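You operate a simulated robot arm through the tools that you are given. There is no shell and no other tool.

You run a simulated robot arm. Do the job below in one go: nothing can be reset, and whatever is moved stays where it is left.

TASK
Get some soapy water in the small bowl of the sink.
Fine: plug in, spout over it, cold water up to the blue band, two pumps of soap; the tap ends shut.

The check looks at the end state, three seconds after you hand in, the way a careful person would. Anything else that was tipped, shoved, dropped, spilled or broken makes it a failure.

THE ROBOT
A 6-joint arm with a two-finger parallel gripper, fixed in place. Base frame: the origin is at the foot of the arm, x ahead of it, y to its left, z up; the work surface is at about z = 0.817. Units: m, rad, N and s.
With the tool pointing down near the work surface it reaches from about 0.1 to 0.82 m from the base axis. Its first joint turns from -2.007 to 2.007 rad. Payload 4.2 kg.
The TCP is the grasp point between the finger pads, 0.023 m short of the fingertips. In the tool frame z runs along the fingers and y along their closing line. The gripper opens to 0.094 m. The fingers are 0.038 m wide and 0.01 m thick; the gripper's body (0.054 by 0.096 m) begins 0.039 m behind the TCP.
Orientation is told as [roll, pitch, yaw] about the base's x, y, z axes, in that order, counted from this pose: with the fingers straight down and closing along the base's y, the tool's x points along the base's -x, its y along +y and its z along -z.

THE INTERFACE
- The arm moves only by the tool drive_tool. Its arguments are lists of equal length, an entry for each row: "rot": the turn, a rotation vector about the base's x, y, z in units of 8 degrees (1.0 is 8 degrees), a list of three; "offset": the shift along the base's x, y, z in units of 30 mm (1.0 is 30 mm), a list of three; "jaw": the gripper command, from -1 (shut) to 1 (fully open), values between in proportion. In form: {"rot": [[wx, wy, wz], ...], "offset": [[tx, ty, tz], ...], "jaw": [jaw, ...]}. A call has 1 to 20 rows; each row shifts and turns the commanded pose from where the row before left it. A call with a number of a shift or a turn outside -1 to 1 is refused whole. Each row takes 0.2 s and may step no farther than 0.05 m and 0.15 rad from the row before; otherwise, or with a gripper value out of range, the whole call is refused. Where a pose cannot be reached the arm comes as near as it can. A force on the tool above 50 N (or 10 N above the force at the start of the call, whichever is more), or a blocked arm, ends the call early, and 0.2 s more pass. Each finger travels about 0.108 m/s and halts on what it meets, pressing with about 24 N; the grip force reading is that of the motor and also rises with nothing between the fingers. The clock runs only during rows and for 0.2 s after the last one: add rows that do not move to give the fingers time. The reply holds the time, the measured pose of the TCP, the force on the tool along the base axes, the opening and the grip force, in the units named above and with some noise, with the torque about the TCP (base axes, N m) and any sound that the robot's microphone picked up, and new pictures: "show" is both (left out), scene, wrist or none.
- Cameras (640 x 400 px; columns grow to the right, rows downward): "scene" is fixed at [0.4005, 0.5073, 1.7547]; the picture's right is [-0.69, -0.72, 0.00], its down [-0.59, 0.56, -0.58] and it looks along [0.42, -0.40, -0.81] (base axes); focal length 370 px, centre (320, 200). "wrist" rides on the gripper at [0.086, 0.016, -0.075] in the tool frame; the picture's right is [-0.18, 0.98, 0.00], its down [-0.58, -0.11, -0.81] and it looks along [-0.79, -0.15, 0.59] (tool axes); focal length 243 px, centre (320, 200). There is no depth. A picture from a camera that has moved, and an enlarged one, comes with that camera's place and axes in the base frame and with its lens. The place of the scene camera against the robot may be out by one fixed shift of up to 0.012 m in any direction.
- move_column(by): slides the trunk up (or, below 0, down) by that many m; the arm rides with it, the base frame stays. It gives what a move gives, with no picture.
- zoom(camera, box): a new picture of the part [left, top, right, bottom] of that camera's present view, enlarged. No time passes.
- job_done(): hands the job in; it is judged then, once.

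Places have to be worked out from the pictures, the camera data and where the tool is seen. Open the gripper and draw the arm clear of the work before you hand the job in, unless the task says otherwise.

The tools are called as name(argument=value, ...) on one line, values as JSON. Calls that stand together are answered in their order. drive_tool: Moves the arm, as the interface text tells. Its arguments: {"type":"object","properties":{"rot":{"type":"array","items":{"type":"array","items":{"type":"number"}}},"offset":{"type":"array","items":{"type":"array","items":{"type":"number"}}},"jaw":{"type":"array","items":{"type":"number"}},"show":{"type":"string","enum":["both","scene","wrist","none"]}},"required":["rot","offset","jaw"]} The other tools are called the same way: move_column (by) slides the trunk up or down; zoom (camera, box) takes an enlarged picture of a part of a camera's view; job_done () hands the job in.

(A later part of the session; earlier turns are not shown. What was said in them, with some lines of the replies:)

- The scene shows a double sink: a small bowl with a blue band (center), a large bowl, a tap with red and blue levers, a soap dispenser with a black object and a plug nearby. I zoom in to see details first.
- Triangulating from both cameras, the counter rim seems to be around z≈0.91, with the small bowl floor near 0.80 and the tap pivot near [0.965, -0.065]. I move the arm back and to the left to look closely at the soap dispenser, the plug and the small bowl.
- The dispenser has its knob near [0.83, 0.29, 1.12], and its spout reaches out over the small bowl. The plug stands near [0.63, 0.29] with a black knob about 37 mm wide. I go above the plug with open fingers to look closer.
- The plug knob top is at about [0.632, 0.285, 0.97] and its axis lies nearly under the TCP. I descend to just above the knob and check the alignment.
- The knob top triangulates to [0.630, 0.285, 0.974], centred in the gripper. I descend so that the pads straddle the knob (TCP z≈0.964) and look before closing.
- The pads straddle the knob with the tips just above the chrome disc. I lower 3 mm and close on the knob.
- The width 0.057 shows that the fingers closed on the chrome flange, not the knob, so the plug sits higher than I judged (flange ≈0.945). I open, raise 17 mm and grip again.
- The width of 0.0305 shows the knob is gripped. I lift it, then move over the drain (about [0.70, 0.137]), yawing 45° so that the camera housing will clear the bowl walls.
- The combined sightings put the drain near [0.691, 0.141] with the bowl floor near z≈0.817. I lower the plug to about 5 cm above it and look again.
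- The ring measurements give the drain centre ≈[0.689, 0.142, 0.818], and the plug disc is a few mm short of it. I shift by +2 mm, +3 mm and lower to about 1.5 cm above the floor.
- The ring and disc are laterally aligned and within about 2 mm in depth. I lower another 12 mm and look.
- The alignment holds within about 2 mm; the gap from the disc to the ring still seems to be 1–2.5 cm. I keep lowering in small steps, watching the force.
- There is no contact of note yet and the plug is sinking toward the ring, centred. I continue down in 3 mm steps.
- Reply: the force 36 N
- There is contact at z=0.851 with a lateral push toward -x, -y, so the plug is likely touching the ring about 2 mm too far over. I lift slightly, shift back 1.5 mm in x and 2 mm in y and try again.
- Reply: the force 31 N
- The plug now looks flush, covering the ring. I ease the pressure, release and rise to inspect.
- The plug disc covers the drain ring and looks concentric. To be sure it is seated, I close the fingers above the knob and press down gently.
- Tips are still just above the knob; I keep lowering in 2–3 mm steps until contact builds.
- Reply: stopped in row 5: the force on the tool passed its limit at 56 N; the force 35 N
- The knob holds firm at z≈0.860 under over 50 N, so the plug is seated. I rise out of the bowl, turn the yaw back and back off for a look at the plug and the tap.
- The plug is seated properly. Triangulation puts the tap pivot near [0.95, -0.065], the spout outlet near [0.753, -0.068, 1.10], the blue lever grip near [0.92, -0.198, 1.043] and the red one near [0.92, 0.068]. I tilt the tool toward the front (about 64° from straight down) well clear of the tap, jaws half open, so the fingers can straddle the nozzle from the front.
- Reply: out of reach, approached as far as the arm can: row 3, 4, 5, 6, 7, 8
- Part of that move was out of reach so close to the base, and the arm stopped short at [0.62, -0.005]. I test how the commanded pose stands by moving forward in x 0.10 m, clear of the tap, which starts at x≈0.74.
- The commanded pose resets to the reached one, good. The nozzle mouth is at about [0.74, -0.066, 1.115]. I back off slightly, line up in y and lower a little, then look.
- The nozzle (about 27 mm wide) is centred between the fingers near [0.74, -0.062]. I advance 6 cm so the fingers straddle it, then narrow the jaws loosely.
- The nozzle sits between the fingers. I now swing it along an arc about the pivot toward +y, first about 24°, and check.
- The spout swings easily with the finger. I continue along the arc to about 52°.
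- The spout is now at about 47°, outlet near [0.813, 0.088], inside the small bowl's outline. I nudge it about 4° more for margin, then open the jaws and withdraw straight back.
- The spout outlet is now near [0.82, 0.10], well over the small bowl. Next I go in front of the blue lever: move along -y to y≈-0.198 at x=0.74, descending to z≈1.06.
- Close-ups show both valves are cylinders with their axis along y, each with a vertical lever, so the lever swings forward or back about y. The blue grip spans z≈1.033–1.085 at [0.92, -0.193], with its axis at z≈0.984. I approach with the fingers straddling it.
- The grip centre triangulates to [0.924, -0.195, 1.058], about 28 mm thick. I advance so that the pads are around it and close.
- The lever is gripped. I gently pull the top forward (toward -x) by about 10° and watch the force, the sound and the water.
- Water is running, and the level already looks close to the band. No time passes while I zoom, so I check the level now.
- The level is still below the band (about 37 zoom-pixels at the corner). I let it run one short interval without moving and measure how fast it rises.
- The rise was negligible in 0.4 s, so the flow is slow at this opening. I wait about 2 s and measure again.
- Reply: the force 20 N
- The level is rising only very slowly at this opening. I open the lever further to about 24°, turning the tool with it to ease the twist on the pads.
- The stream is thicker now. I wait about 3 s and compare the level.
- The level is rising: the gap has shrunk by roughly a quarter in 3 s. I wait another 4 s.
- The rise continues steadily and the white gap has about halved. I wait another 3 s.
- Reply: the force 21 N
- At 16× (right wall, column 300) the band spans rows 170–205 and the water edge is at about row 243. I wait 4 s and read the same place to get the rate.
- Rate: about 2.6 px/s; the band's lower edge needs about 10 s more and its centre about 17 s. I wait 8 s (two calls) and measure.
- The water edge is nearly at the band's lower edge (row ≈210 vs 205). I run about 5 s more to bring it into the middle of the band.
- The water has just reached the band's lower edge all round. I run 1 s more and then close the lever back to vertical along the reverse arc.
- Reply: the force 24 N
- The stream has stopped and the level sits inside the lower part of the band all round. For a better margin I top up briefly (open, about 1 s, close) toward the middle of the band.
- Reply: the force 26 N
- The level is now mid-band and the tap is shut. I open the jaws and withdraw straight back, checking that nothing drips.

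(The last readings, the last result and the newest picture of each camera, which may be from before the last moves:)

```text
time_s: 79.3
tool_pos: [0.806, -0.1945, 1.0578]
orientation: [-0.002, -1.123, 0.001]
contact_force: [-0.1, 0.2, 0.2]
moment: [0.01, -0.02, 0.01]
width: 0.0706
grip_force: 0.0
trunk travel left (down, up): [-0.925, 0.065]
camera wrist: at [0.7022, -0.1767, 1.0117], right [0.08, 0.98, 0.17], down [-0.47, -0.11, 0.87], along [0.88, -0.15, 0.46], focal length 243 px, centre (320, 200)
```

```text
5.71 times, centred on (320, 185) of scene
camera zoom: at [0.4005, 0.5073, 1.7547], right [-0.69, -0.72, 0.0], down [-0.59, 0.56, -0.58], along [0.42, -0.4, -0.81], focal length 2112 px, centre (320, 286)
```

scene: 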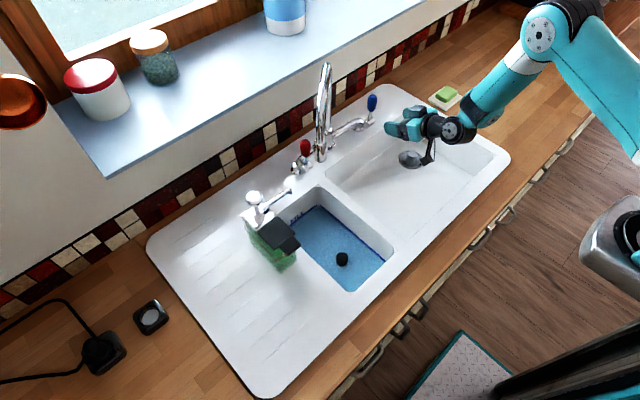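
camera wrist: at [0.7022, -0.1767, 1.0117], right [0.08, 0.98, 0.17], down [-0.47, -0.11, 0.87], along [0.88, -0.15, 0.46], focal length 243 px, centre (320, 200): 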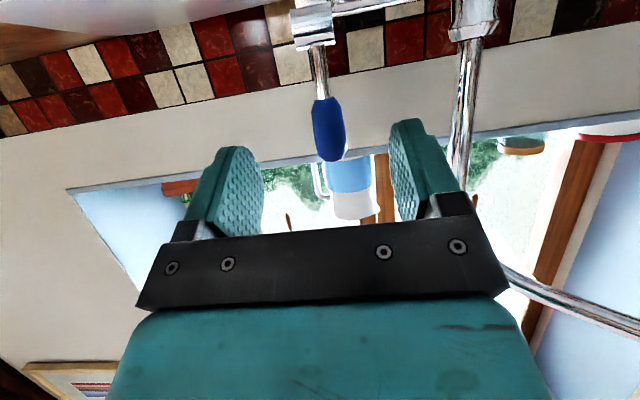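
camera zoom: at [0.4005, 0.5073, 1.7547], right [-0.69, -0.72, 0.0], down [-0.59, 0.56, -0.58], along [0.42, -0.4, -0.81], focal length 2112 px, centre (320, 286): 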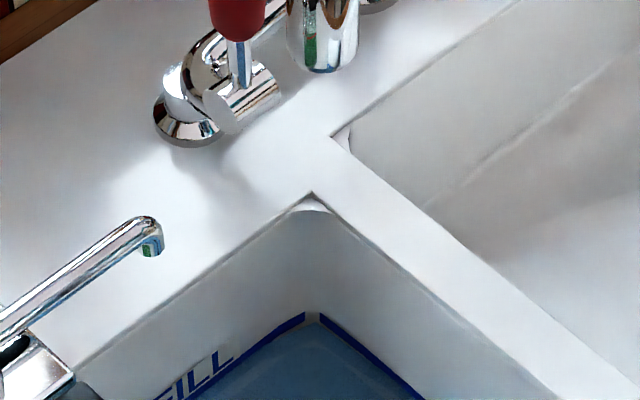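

The tap is shut: no stream, and the blue lever is vertical as it was. Now for the soap: I pull back, swing over to y≈0.285 at a safe x, rise, and reduce the tilt to about 40° for pressing the pump knob (about [0.83, 0.29, 1.12]).

drive_tool(rot=[[0, 0, 0], [0, 0, 0], [0, 0, 0], [0, 0, 0], [0, 1, 0], [0, 1, 0], [0, 1, 0], [0, 0, 0], [0, 0, 0], [0, 0, 0], [0, 0, 0], [0, 0, 0], [0, 0, 0], [0, 0, 0], [0, 0, 0], [0, 0, 0], [0, 0, 0], [0, 0, 0], [0, 0, 0], [0, 0, 0]], offset=[[-1, 0, 0.5], [-1, 0, 0.5], [-1, 0, 0.5], [-1, 0, 0.5], [0, 1, 0.3], [0, 1, 0.3], [0, 1, 0.3], [0, 1, 0.3], [0, 1, 0.3], [0, 1, 0.3], [0, 1, 0.3], [0, 1, 0.3], [0, 1, 0.3], [0, 1, 0.3], [0, 1, 0.3], [0, 1, 0.3], [0, 1, 0.3], [0, 1, 0.3], [0, 1, 0], [0, 1, 0]], jaw=[-1, -1, -1, -1, -1, -1, -1, -1, -1, -1, -1, -1, -1, -1, -1, -1, -1, -1, -1, -1])

zoom(camera="wrist", box=[200, 0, 440, 150])

zoom(camera="scene", box=[225, 160, 345, 270])

```text
time_s: 83.5
tool_pos: [0.6867, 0.2854, 1.244]
orientation: [0.0, -0.703, 0.0]
contact_force: [0.2, -0.4, 0.7]
moment: [0.01, 0.03, 0.01]
width: 0.0001
grip_force: 24.6
trunk travel left (down, up): [-0.925, 0.065]
camera wrist: at [0.5734, 0.3036, 1.2457], right [0.14, 0.98, 0.12], down [-0.08, -0.11, 0.99], along [0.99, -0.15, 0.06], focal length 243 px, centre (320, 200)
```

scene: 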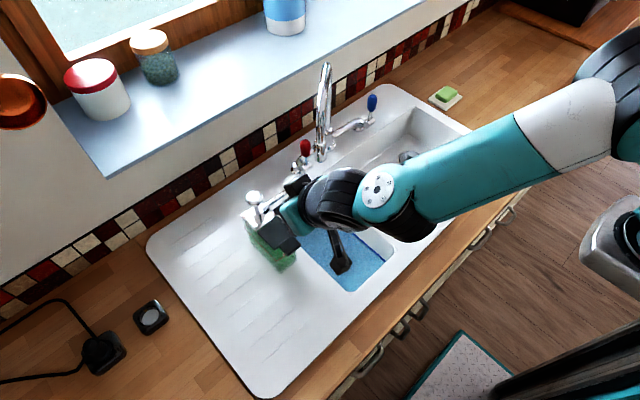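
wrist: 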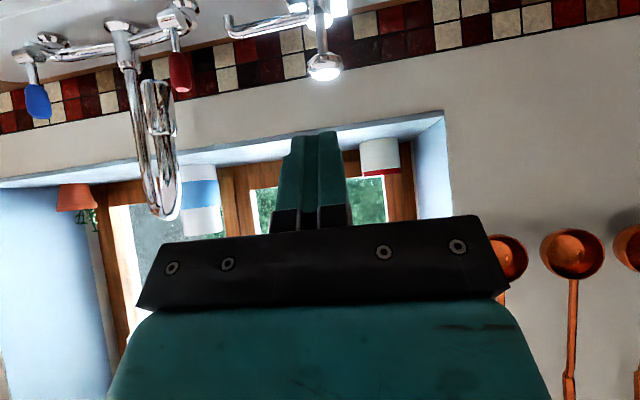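

```text
2.67 times, centred on (320, 75) of wrist
camera zoom: at [0.5734, 0.3036, 1.2457], right [0.14, 0.98, 0.12], down [-0.08, -0.11, 0.99], along [0.99, -0.15, 0.06], focal length 647 px, centre (320, 533)
```

zoom: 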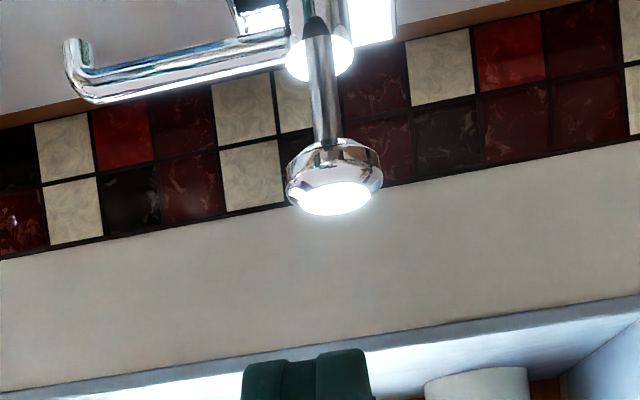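

```text
3.64 times, centred on (285, 215) of scene
camera zoom: at [0.4005, 0.5073, 1.7547], right [-0.69, -0.72, 0.0], down [-0.59, 0.56, -0.58], along [0.42, -0.4, -0.81], focal length 1344 px, centre (447, 146)
```

zoom: 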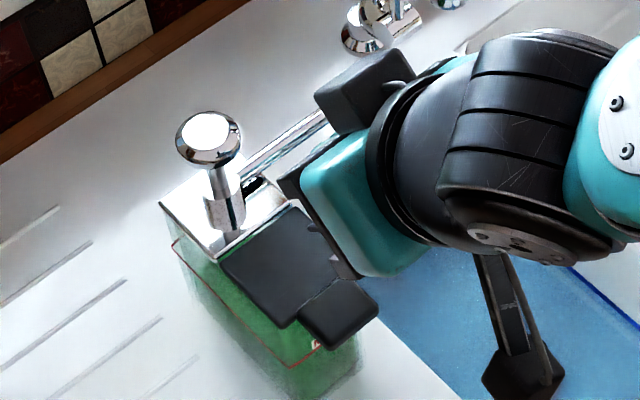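

The knob top triangulates to [0.84, 0.286, 1.12], about 38 mm wide, and the dispenser's spout tip to [0.84, 0.187, 1.045], over the bowl. I move the closed fingertips to about 5 cm above the knob.

drive_tool(rot=[[0, 0, 0], [0, 0, 0], [0, 0, 0], [0, 0, 0], [0, 0, 0], [0, 0, 0]], offset=[[1, 0, -0.29], [1, 0, -0.29], [1, 0, -0.29], [1, 0, -0.29], [1, 0.02, -0.29], [0, 0, 0]], jaw=[-1, -1, -1, -1, -1, -1])

zoom(camera="wrist", box=[200, 0, 440, 150])

zoom(camera="scene", box=[225, 160, 345, 270])

```text
time_s: 84.9
tool_pos: [0.8367, 0.2867, 1.1999]
orientation: [-0.003, -0.706, -0.002]
contact_force: [0.0, -0.1, 0.4]
moment: [0.01, 0.0, -0.02]
width: 0.0
grip_force: 24.4
trunk travel left (down, up): [-0.925, 0.065]
camera wrist: at [0.7229, 0.3039, 1.2013], right [0.14, 0.98, 0.12], down [-0.08, -0.11, 0.99], along [0.99, -0.15, 0.06], focal length 243 px, centre (320, 200)
```

scene: 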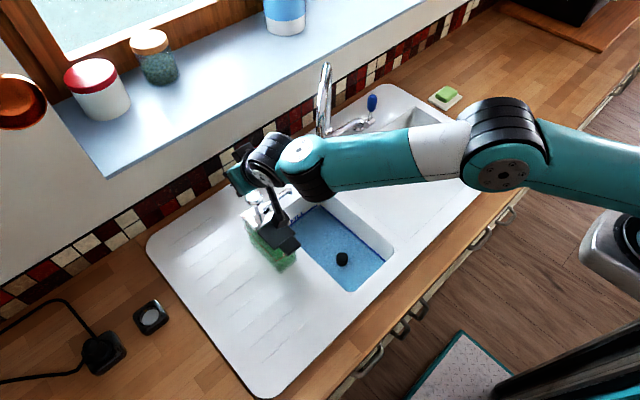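
wrist: 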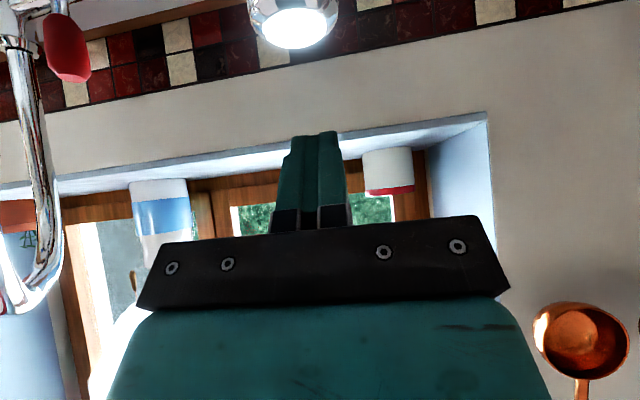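

```text
2.67 times, centred on (320, 75) of wrist
camera zoom: at [0.7229, 0.3039, 1.2013], right [0.14, 0.98, 0.12], down [-0.08, -0.11, 0.99], along [0.99, -0.15, 0.06], focal length 647 px, centre (320, 533)
```

zoom: 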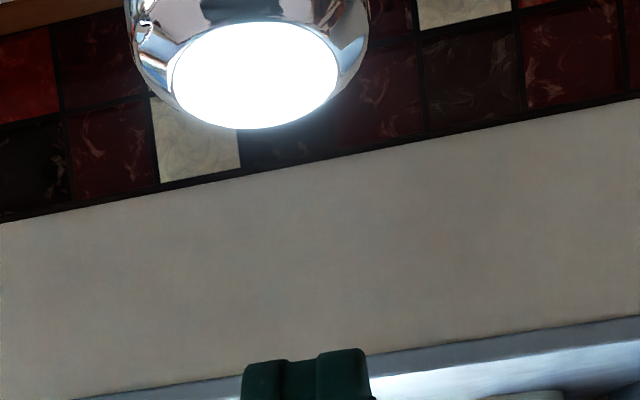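

```text
3.64 times, centred on (285, 215) of scene
camera zoom: at [0.4005, 0.5073, 1.7547], right [-0.69, -0.72, 0.0], down [-0.59, 0.56, -0.58], along [0.42, -0.4, -0.81], focal length 1344 px, centre (447, 146)
```

zoom: 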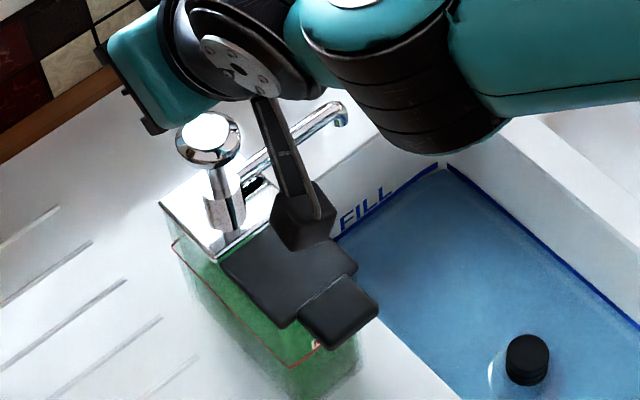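

The knob top refines to [0.832, 0.286, 1.132]. I shift 5 mm back and descend toward contact in small steps.

drive_tool(rot=[[0, 0, 0], [0, 0, 0], [0, 0, 0], [0, 0, 0], [0, 0, 0], [0, 0, 0], [0, 0, 0]], offset=[[-0.16, -0.02, -0.3], [0, 0, -0.3], [0, 0, -0.3], [0, 0, -0.15], [0, 0, -0.1], [0, 0, -0.1], [0, 0, 0]], jaw=[-1, -1, -1, -1, -1, -1, -1])

zoom(camera="wrist", box=[200, 0, 440, 150])

zoom(camera="scene", box=[225, 160, 345, 270])

```text
time_s: 86.5
tool_pos: [0.8334, 0.2852, 1.1634]
orientation: [-0.002, -0.705, -0.002]
contact_force: [1.8, -0.2, 0.3]
moment: [0.02, -0.01, 0.01]
width: 0.0001
grip_force: 23.5
trunk travel left (down, up): [-0.925, 0.065]
camera wrist: at [0.7179, 0.3032, 1.1639], right [0.14, 0.98, 0.12], down [-0.08, -0.11, 0.99], along [0.99, -0.15, 0.06], focal length 243 px, centre (320, 200)
```

scene: 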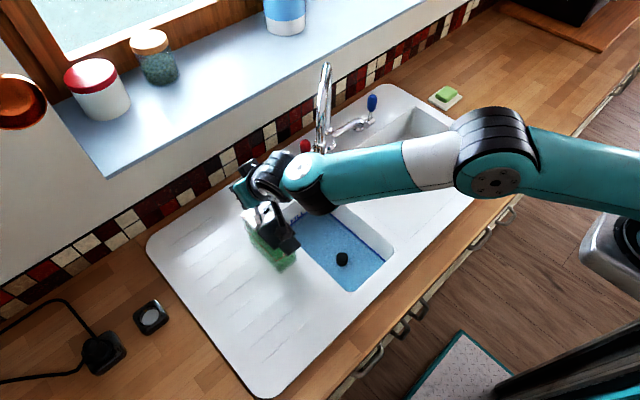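
wrist: 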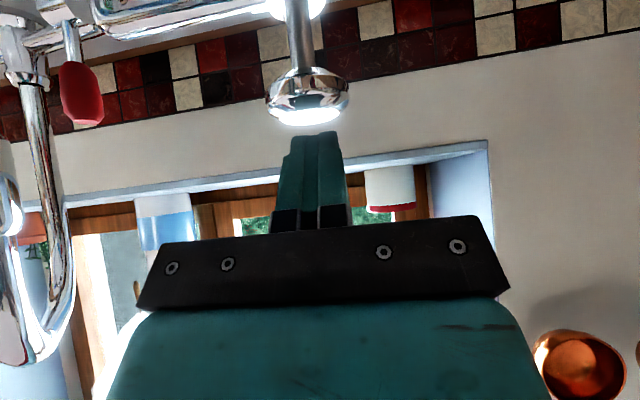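

```text
2.67 times, centred on (320, 75) of wrist
camera zoom: at [0.7179, 0.3032, 1.1639], right [0.14, 0.98, 0.12], down [-0.08, -0.11, 0.99], along [0.99, -0.15, 0.06], focal length 647 px, centre (320, 533)
```

zoom: 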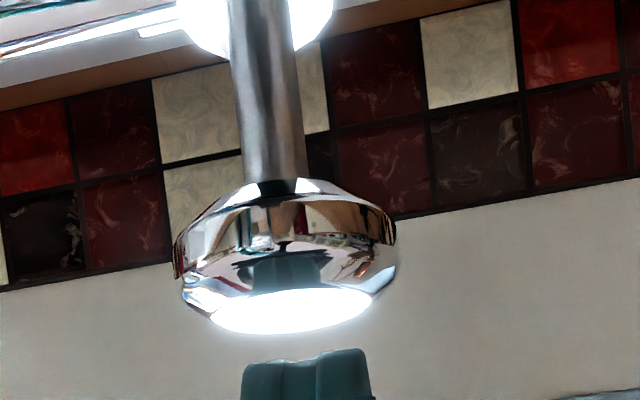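

```text
3.64 times, centred on (285, 215) of scene
camera zoom: at [0.4005, 0.5073, 1.7547], right [-0.69, -0.72, 0.0], down [-0.59, 0.56, -0.58], along [0.42, -0.4, -0.81], focal length 1344 px, centre (447, 146)
```

zoom: 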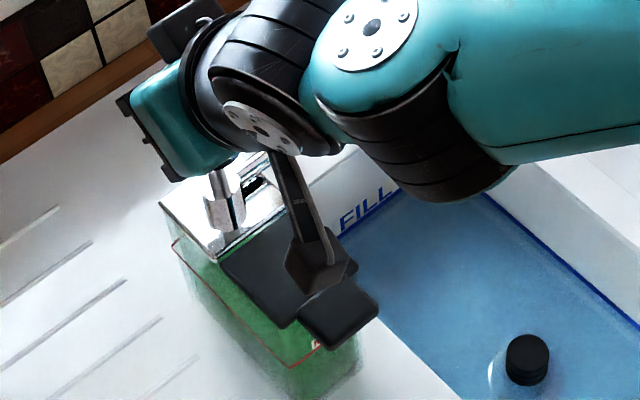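

The fingertips are about 6 mm above the knob and centred on it. First pump: press down about 22 mm in steps and watch force and soap.

drive_tool(rot=[[0, 0, 0], [0, 0, 0], [0, 0, 0], [0, 0, 0], [0, 0, 0], [0, 0, 0]], offset=[[0, 0, -0.15], [0, 0, -0.15], [0, 0, -0.15], [0, 0, -0.15], [0, 0, -0.15], [0, 0, 0]], jaw=[-1, -1, -1, -1, -1, -1])

zoom(camera="wrist", box=[200, 0, 440, 150])

zoom(camera="scene", box=[225, 160, 345, 270])

```text
time_s: 87.9
tool_pos: [0.8322, 0.2843, 1.1417]
orientation: [0.0, -0.707, -0.005]
contact_force: [-1.3, -1.7, 10.6]
moment: [-0.09, 0.01, -0.04]
width: 0.0
grip_force: 24.2
trunk travel left (down, up): [-0.925, 0.065]
camera wrist: at [0.7182, 0.303, 1.143], right [0.14, 0.98, 0.12], down [-0.08, -0.11, 0.99], along [0.99, -0.15, 0.06], focal length 243 px, centre (320, 200)
```

scene: 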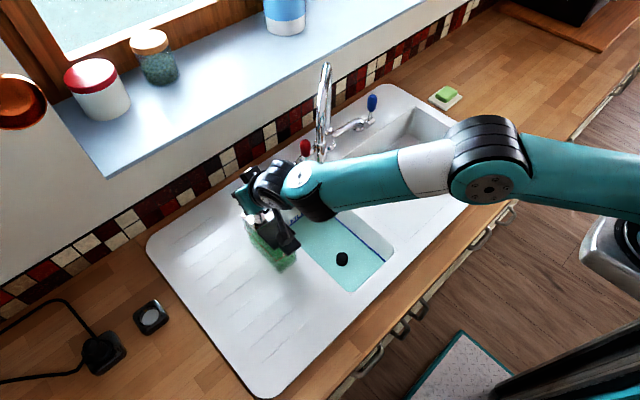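
wrist: 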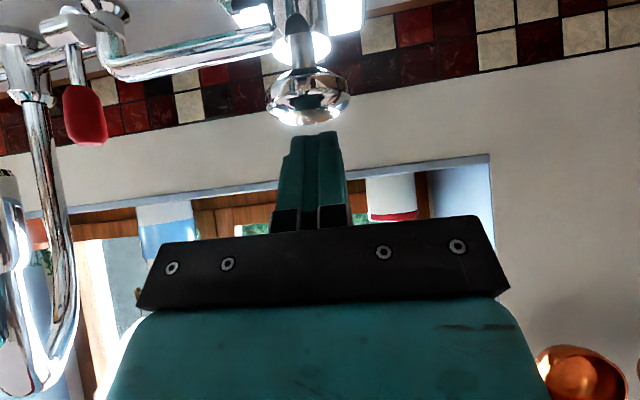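

```text
2.67 times, centred on (320, 75) of wrist
camera zoom: at [0.7182, 0.303, 1.143], right [0.14, 0.98, 0.12], down [-0.08, -0.11, 0.99], along [0.99, -0.15, 0.06], focal length 647 px, centre (320, 533)
```

zoom: 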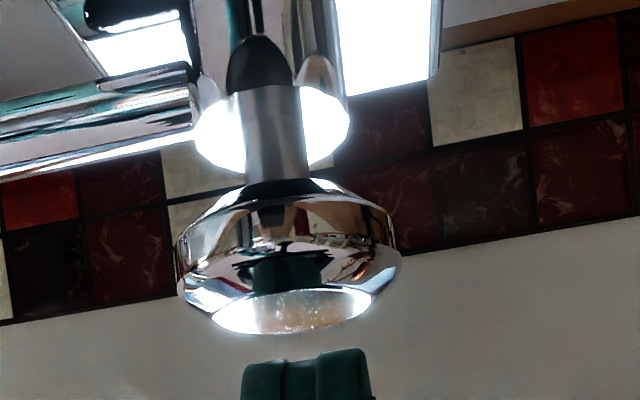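

```text
3.64 times, centred on (285, 215) of scene
camera zoom: at [0.4005, 0.5073, 1.7547], right [-0.69, -0.72, 0.0], down [-0.59, 0.56, -0.58], along [0.42, -0.4, -0.81], focal length 1344 px, centre (447, 146)
```

zoom: 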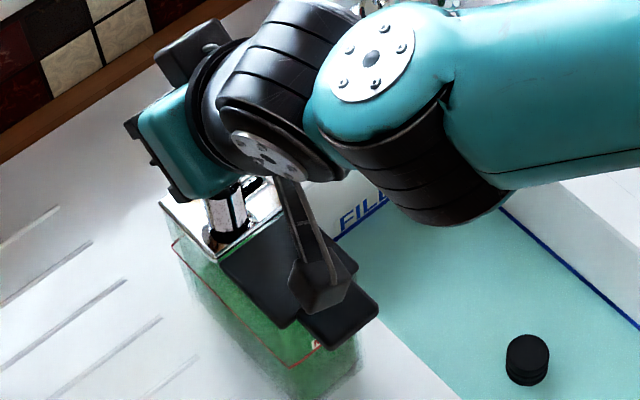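

Soap has come: the water turned green-tinted, and the spring force is only 10.6 N, so it may not be at the bottom yet. I press a little further for a complete first stroke.

drive_tool(rot=[[0, 0, 0], [0, 0, 0], [0, 0, 0], [0, 0, 0]], offset=[[0, 0, -0.08], [0, 0, -0.08], [0, 0, -0.08], [0, 0, 0]], jaw=[-1, -1, -1, -1])

zoom(camera="wrist", box=[200, 0, 440, 150])

zoom(camera="scene", box=[225, 160, 405, 300])

```text
time_s: 88.9
tool_pos: [0.8322, 0.2852, 1.1414]
orientation: [0.009, -0.714, -0.008]
contact_force: [-3.6, -4.8, 43.9]
moment: [-0.24, 0.06, 0.01]
width: 0.0
grip_force: 23.9
trunk travel left (down, up): [-0.925, 0.065]
camera wrist: at [0.718, 0.3029, 1.141], right [0.14, 0.98, 0.13], down [-0.09, -0.11, 0.99], along [0.99, -0.15, 0.07], focal length 243 px, centre (320, 200)
```

scene: 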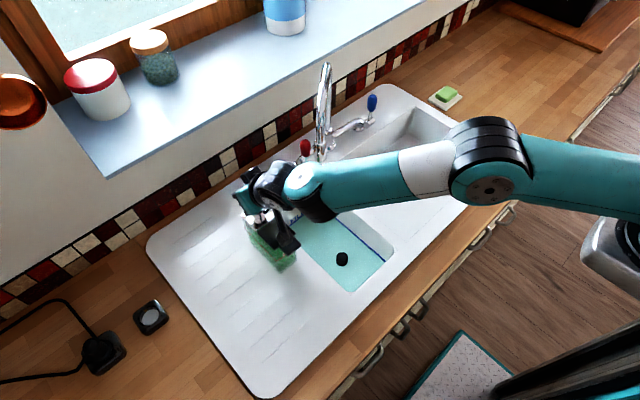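
wrist: 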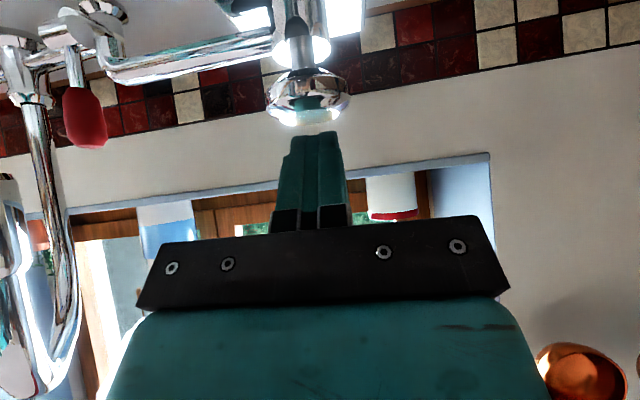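

```text
2.67 times, centred on (320, 75) of wrist
camera zoom: at [0.718, 0.3029, 1.141], right [0.14, 0.98, 0.13], down [-0.09, -0.11, 0.99], along [0.99, -0.15, 0.07], focal length 647 px, centre (320, 533)
```

zoom: 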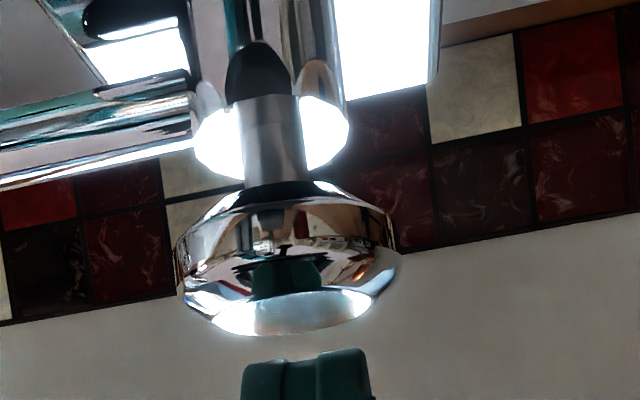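

```text
2.86 times, centred on (315, 230) of scene
camera zoom: at [0.4005, 0.5073, 1.7547], right [-0.69, -0.72, 0.0], down [-0.59, 0.56, -0.58], along [0.42, -0.4, -0.81], focal length 1056 px, centre (334, 114)
```

zoom: 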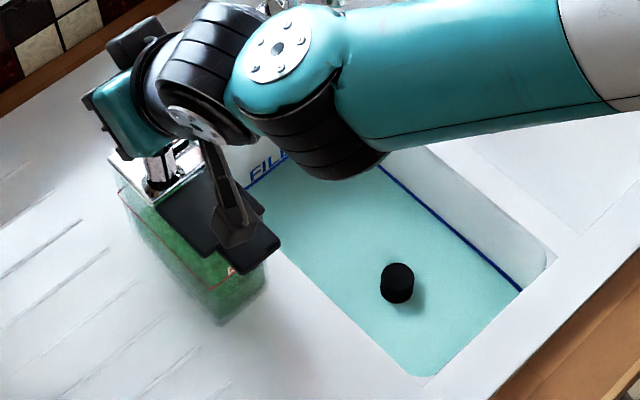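

The pump bottomed out (44 N, no more travel), so the first full stroke is done. I raise about 3 cm to let the knob return and check that it came back up.

drive_tool(rot=[[0, 0, 0], [0, 0, 0], [0, 0, 0], [0, 0, 0], [0, 0, 0]], offset=[[0, 0, 0.35], [0, 0, 0.35], [0, 0, 0.35], [0, 0, 0.1], [0, 0, 0]], jaw=[-1, -1, -1, -1, -1])

zoom(camera="wrist", box=[200, 0, 440, 150])

zoom(camera="scene", box=[225, 160, 405, 300])

```text
time_s: 90.1
tool_pos: [0.8312, 0.2853, 1.1686]
orientation: [-0.001, -0.703, 0.001]
contact_force: [0.7, 0.5, -0.3]
moment: [0.02, -0.01, 0.02]
width: 0.0
grip_force: 24.0
trunk travel left (down, up): [-0.925, 0.065]
camera wrist: at [0.7175, 0.3029, 1.1689], right [0.14, 0.98, 0.12], down [-0.08, -0.11, 0.99], along [0.99, -0.15, 0.06], focal length 243 px, centre (320, 200)
```

scene: 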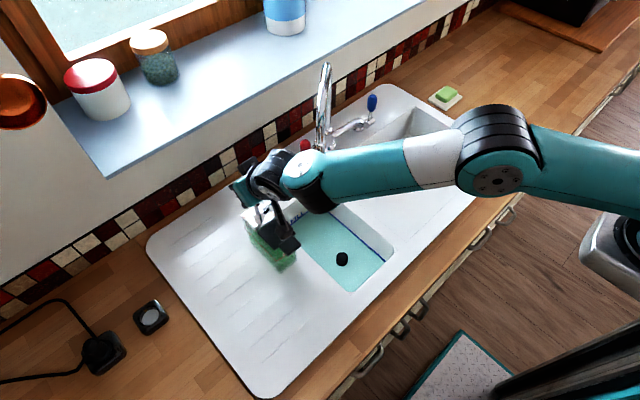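
wrist: 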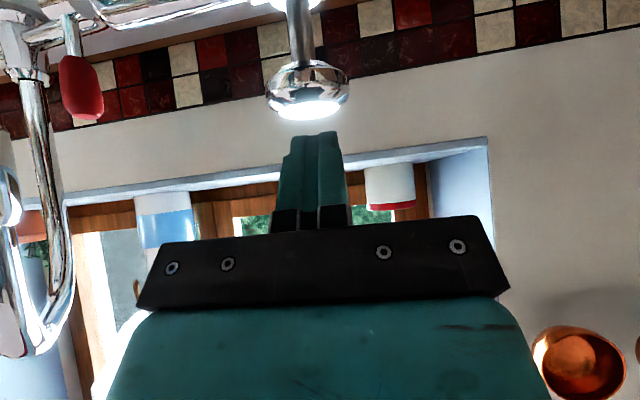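

```text
2.67 times, centred on (320, 75) of wrist
camera zoom: at [0.7175, 0.3029, 1.1689], right [0.14, 0.98, 0.12], down [-0.08, -0.11, 0.99], along [0.99, -0.15, 0.06], focal length 647 px, centre (320, 533)
```

zoom: 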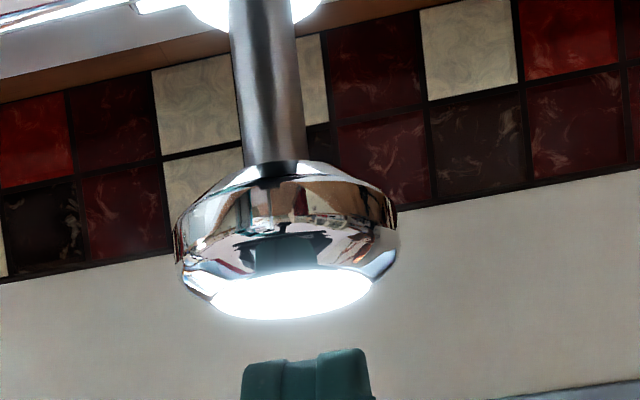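

```text
2.86 times, centred on (315, 230) of scene
camera zoom: at [0.4005, 0.5073, 1.7547], right [-0.69, -0.72, 0.0], down [-0.59, 0.56, -0.58], along [0.42, -0.4, -0.81], focal length 1056 px, centre (334, 114)
```

zoom: 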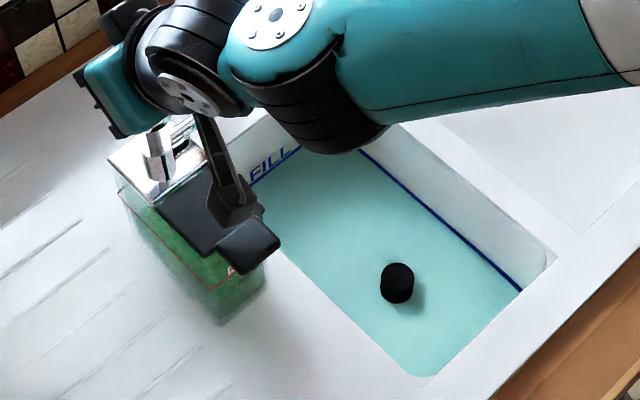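

The knob is back up and the dispenser hasn't moved. Second pump: the same full stroke.

drive_tool(rot=[[0, 0, 0], [0, 0, 0], [0, 0, 0], [0, 0, 0], [0, 0, 0], [0, 0, 0], [0, 0, 0], [0, 0, 0]], offset=[[0, 0, -0.16], [0, 0, -0.16], [0, 0, -0.16], [0, 0, -0.16], [0, 0, -0.16], [0, 0, -0.14], [0, 0, -0.06], [0, 0, 0]], jaw=[-1, -1, -1, -1, -1, -1, -1, -1])

zoom(camera="scene", box=[225, 160, 405, 300])

zoom(camera="wrist", box=[200, 0, 440, 150])

```text
time_s: 91.9
tool_pos: [0.8317, 0.285, 1.1419]
orientation: [0.003, -0.71, -0.005]
contact_force: [-3.5, -2.6, 24.5]
moment: [-0.11, 0.08, -0.08]
width: 0.0001
grip_force: 24.3
trunk travel left (down, up): [-0.925, 0.065]
camera wrist: at [0.7182, 0.3028, 1.1421], right [0.14, 0.98, 0.12], down [-0.08, -0.11, 0.99], along [0.99, -0.15, 0.07], focal length 243 px, centre (320, 200)
```

scene: 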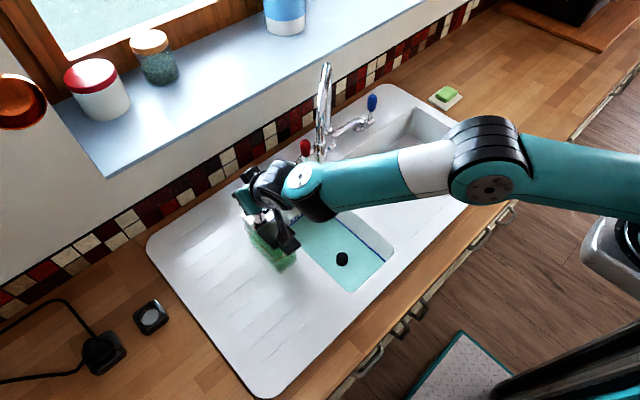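
wrist: 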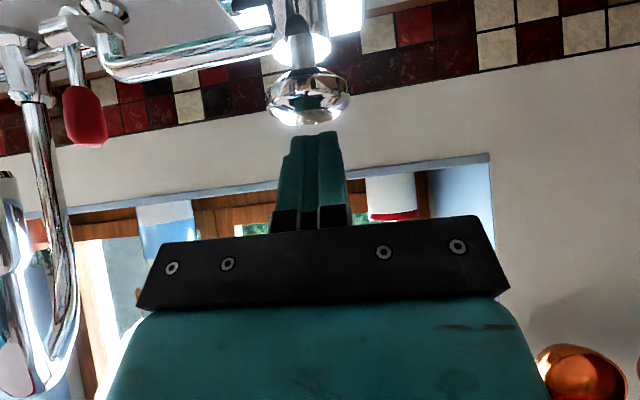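

```text
2.86 times, centred on (315, 230) of scene
camera zoom: at [0.4005, 0.5073, 1.7547], right [-0.69, -0.72, 0.0], down [-0.59, 0.56, -0.58], along [0.42, -0.4, -0.81], focal length 1056 px, centre (334, 114)
```

zoom: 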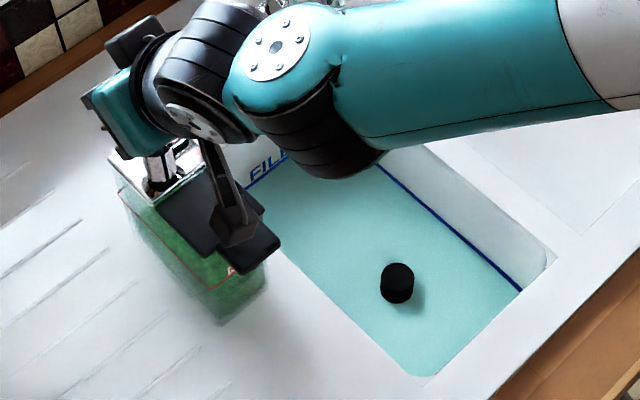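

```text
2.67 times, centred on (320, 75) of wrist
camera zoom: at [0.7182, 0.3028, 1.1421], right [0.14, 0.98, 0.12], down [-0.08, -0.11, 0.99], along [0.99, -0.15, 0.07], focal length 647 px, centre (320, 533)
```

zoom: 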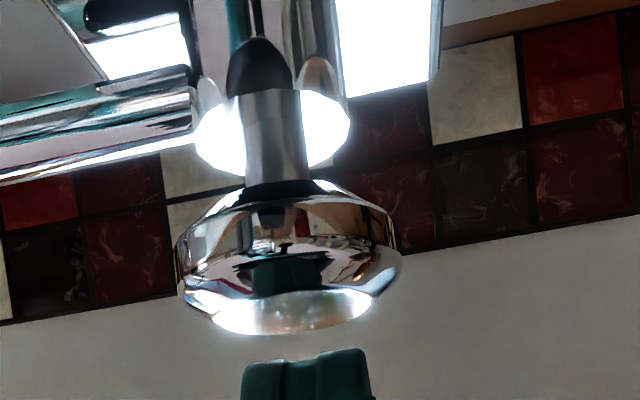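

The second full stroke reached the same bottom (z 1.142, 24 N). I rise straight up off the knob, back away clear of everything and open the gripper.

drive_tool(rot=[[0, 0, 0], [0, 0, 0], [0, 0, 0], [0, 0, 0], [0, 0, 0], [0, 0, 0], [0, 0, 0], [0, 0, 0], [0, 0, 0], [0, 0, 0], [0, 1, 0], [0, 1, 0], [0, 1, 0], [0, 1, 0], [0, 1, 0], [0, 0, 0], [0, 0, 0]], offset=[[0, 0, 0.4], [0, 0, 0.6], [0, 0, 1], [0, 0, 1], [0, 0, 1], [-1, 0, 0.5], [-1, 0, 0.5], [-1, 0, 0.5], [-1, 0, 0.5], [-1, 0, 0], [-1, -1, 0], [-1, -1, 0], [-1, -1, 0], [-1, -1, 0], [0, -1, 0], [0, -1, 0], [0, 0, 0]], jaw=[-1, -1, -1, -1, -1, -1, -1, -1, -1, 1, 1, 1, 1, 1, 1, 1, 1])

zoom(camera="scene", box=[225, 160, 405, 300])

zoom(camera="scene", box=[300, 203, 320, 218])

zoom(camera="scene", box=[360, 240, 380, 255])

zoom(camera="scene", box=[270, 60, 430, 200])

```text
time_s: 95.5
tool_pos: [0.5621, 0.1047, 1.3184]
orientation: [-0.002, -0.004, 0.0]
contact_force: [-0.2, 0.2, 0.0]
moment: [-0.04, -0.03, -0.01]
width: 0.0941
grip_force: 0.1
trunk travel left (down, up): [-0.925, 0.065]
camera wrist: at [0.4751, 0.1222, 1.3928], right [0.18, 0.98, 0.0], down [0.58, -0.11, 0.81], along [0.8, -0.15, -0.59], focal length 243 px, centre (320, 200)
```

scene: 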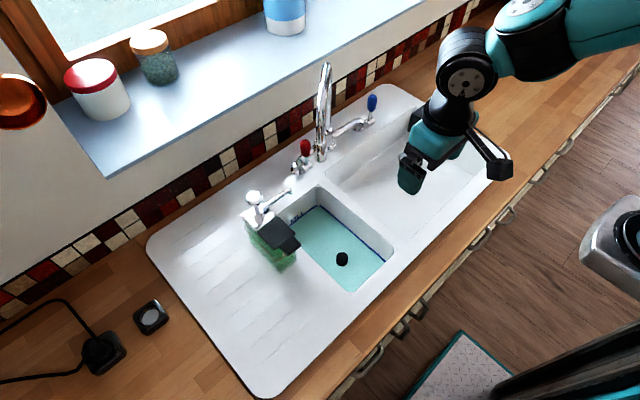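
wrist: 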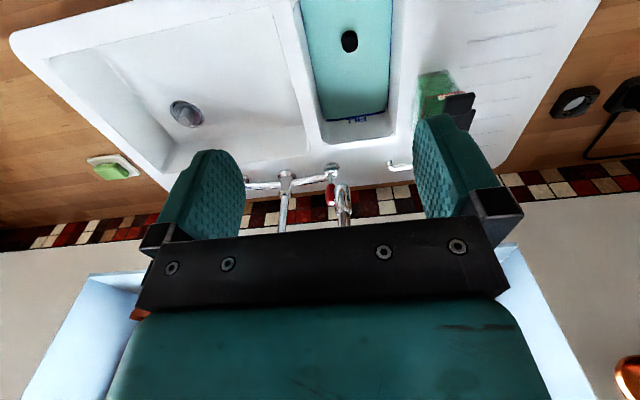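

```text
2.86 times, centred on (315, 230) of scene
camera zoom: at [0.4005, 0.5073, 1.7547], right [-0.69, -0.72, 0.0], down [-0.59, 0.56, -0.58], along [0.42, -0.4, -0.81], focal length 1056 px, centre (334, 114)
```

zoom: 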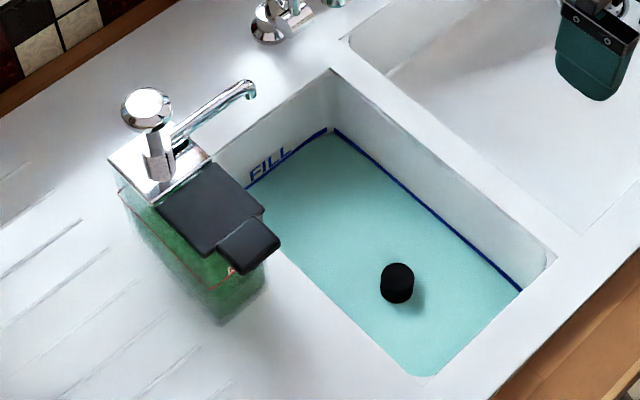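

```text
16.00 times, centred on (310, 210) of scene
camera zoom: at [0.4005, 0.5073, 1.7547], right [-0.69, -0.72, 0.0], down [-0.59, 0.56, -0.58], along [0.42, -0.4, -0.81], focal length 5913 px, centre (480, 32)
```

zoom: 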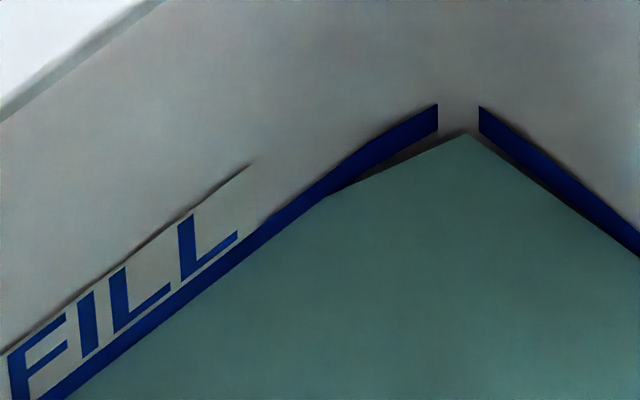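

```text
16.00 times, centred on (370, 248) of scene
camera zoom: at [0.4005, 0.5073, 1.7547], right [-0.69, -0.72, 0.0], down [-0.59, 0.56, -0.58], along [0.42, -0.4, -0.81], focal length 5913 px, centre (-480, -560)
```

zoom: 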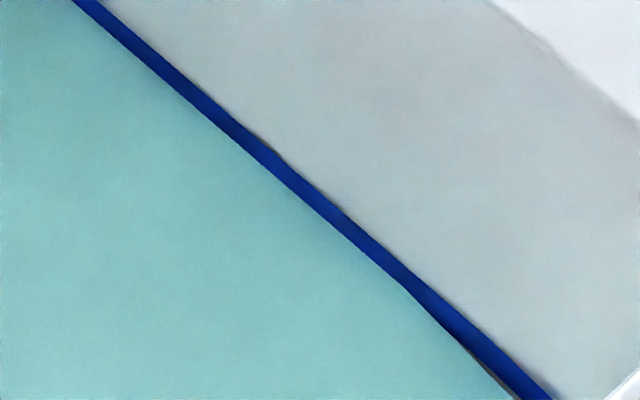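

```text
2.86 times, centred on (350, 130) of scene
camera zoom: at [0.4005, 0.5073, 1.7547], right [-0.69, -0.72, 0.0], down [-0.59, 0.56, -0.58], along [0.42, -0.4, -0.81], focal length 1056 px, centre (234, 400)
```

zoom: 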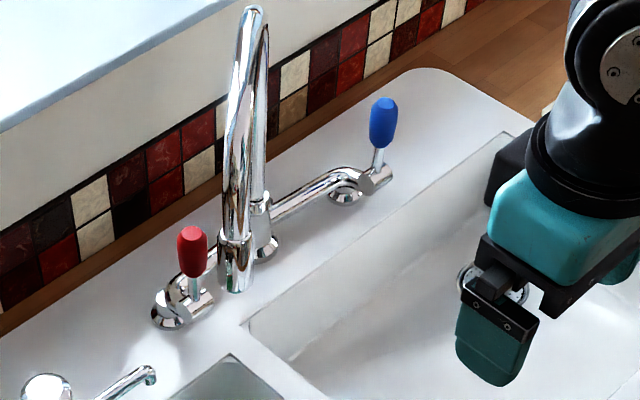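

The water level has held steady mid-band, the water is soapy, the tap is shut, the spout is over the small bowl and the dispenser stands as it did. I draw the arm further back from the sink and take a last look.

drive_tool(rot=[[0, 0, 0], [0, 0, 0], [0, 0, 0], [0, 0, 0], [0, 0, 0]], offset=[[-1, -1, 0.3], [-1, -1, 0.3], [-1, -1, 0.3], [-1, -1, 0.3], [0, 0, 0]], jaw=[1, 1, 1, 1, 1])

zoom(camera="scene", box=[225, 60, 405, 300])

zoom(camera="wrist", box=[220, 60, 540, 240])

```text
time_s: 96.7
tool_pos: [0.4402, -0.0157, 1.3538]
orientation: [-0.002, -0.006, 0.0]
contact_force: [-0.3, 1.0, 0.7]
moment: [0.03, -0.01, -0.04]
width: 0.0938
grip_force: 0.0
trunk travel left (down, up): [-0.925, 0.065]
camera wrist: at [0.3543, 0.0018, 1.4285], right [0.18, 0.98, 0.0], down [0.58, -0.11, 0.81], along [0.8, -0.15, -0.59], focal length 243 px, centre (320, 200)
```

scene: 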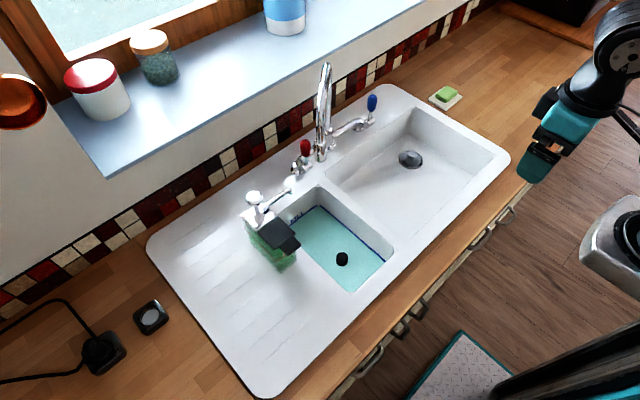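
wrist: 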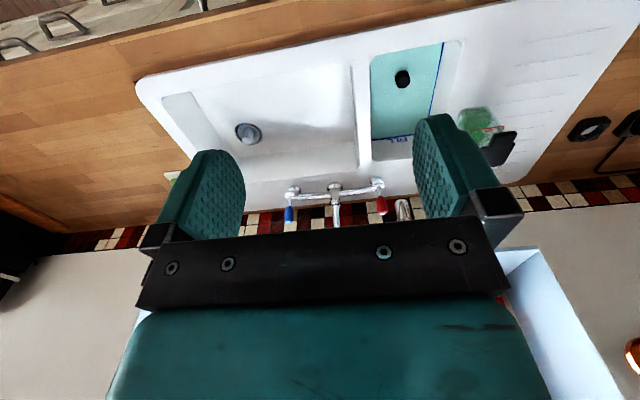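

```text
1.67 times, centred on (315, 180) of scene
camera zoom: at [0.4005, 0.5073, 1.7547], right [-0.69, -0.72, 0.0], down [-0.59, 0.56, -0.58], along [0.42, -0.4, -0.81], focal length 616 px, centre (328, 233)
```

zoom: 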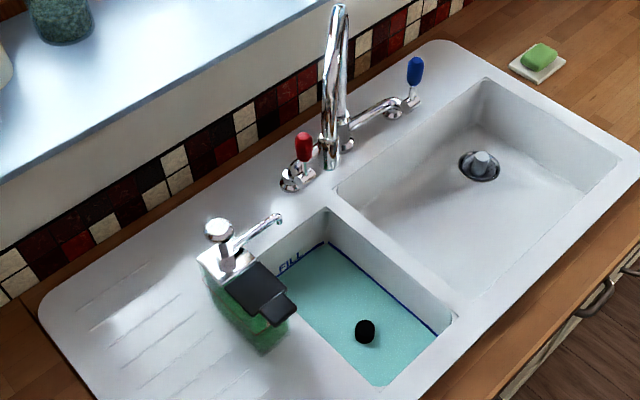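

```text
2.00 times, centred on (380, 150) of wrist
camera zoom: at [0.3543, 0.0018, 1.4285], right [0.18, 0.98, 0.0], down [0.58, -0.11, 0.81], along [0.8, -0.15, -0.59], focal length 485 px, centre (200, 300)
```

zoom: 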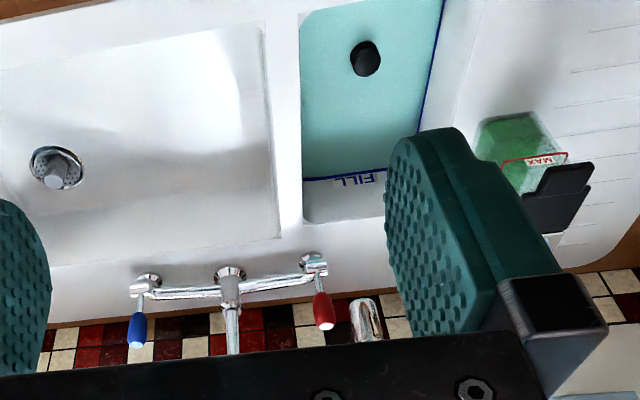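

The plug is in, the spout is over the small bowl, and the soapy water sits at the blue band. The tap is shut, the surroundings are undisturbed, the gripper is open and the arm is clear, so I hand the job in.

job_done()

```text
The job is handed in.
```

The small bowl now holds cold, soapy water up to the blue band, and I've handed the job in.

- **Plug:** it is seated in the small bowl's drain. It held firm when I pressed on it, and the water level stayed steady afterwards.
- **Spout:** I swung it from the large bowl to over the small bowl, and it is still there.
- **Water:** only the blue (cold) lever was used. The level sits about mid-band, after one short top-up.
- **Soap:** I gave it two full pumps. The water turned green on the first; the second went just as deep, but the colour didn't visibly change further.
- **Tap:** it is shut. The blue lever is back upright and there is no stream.

In the last pictures nothing else looked tipped, moved or spilled. The gripper is open and the arm is clear of the sink.
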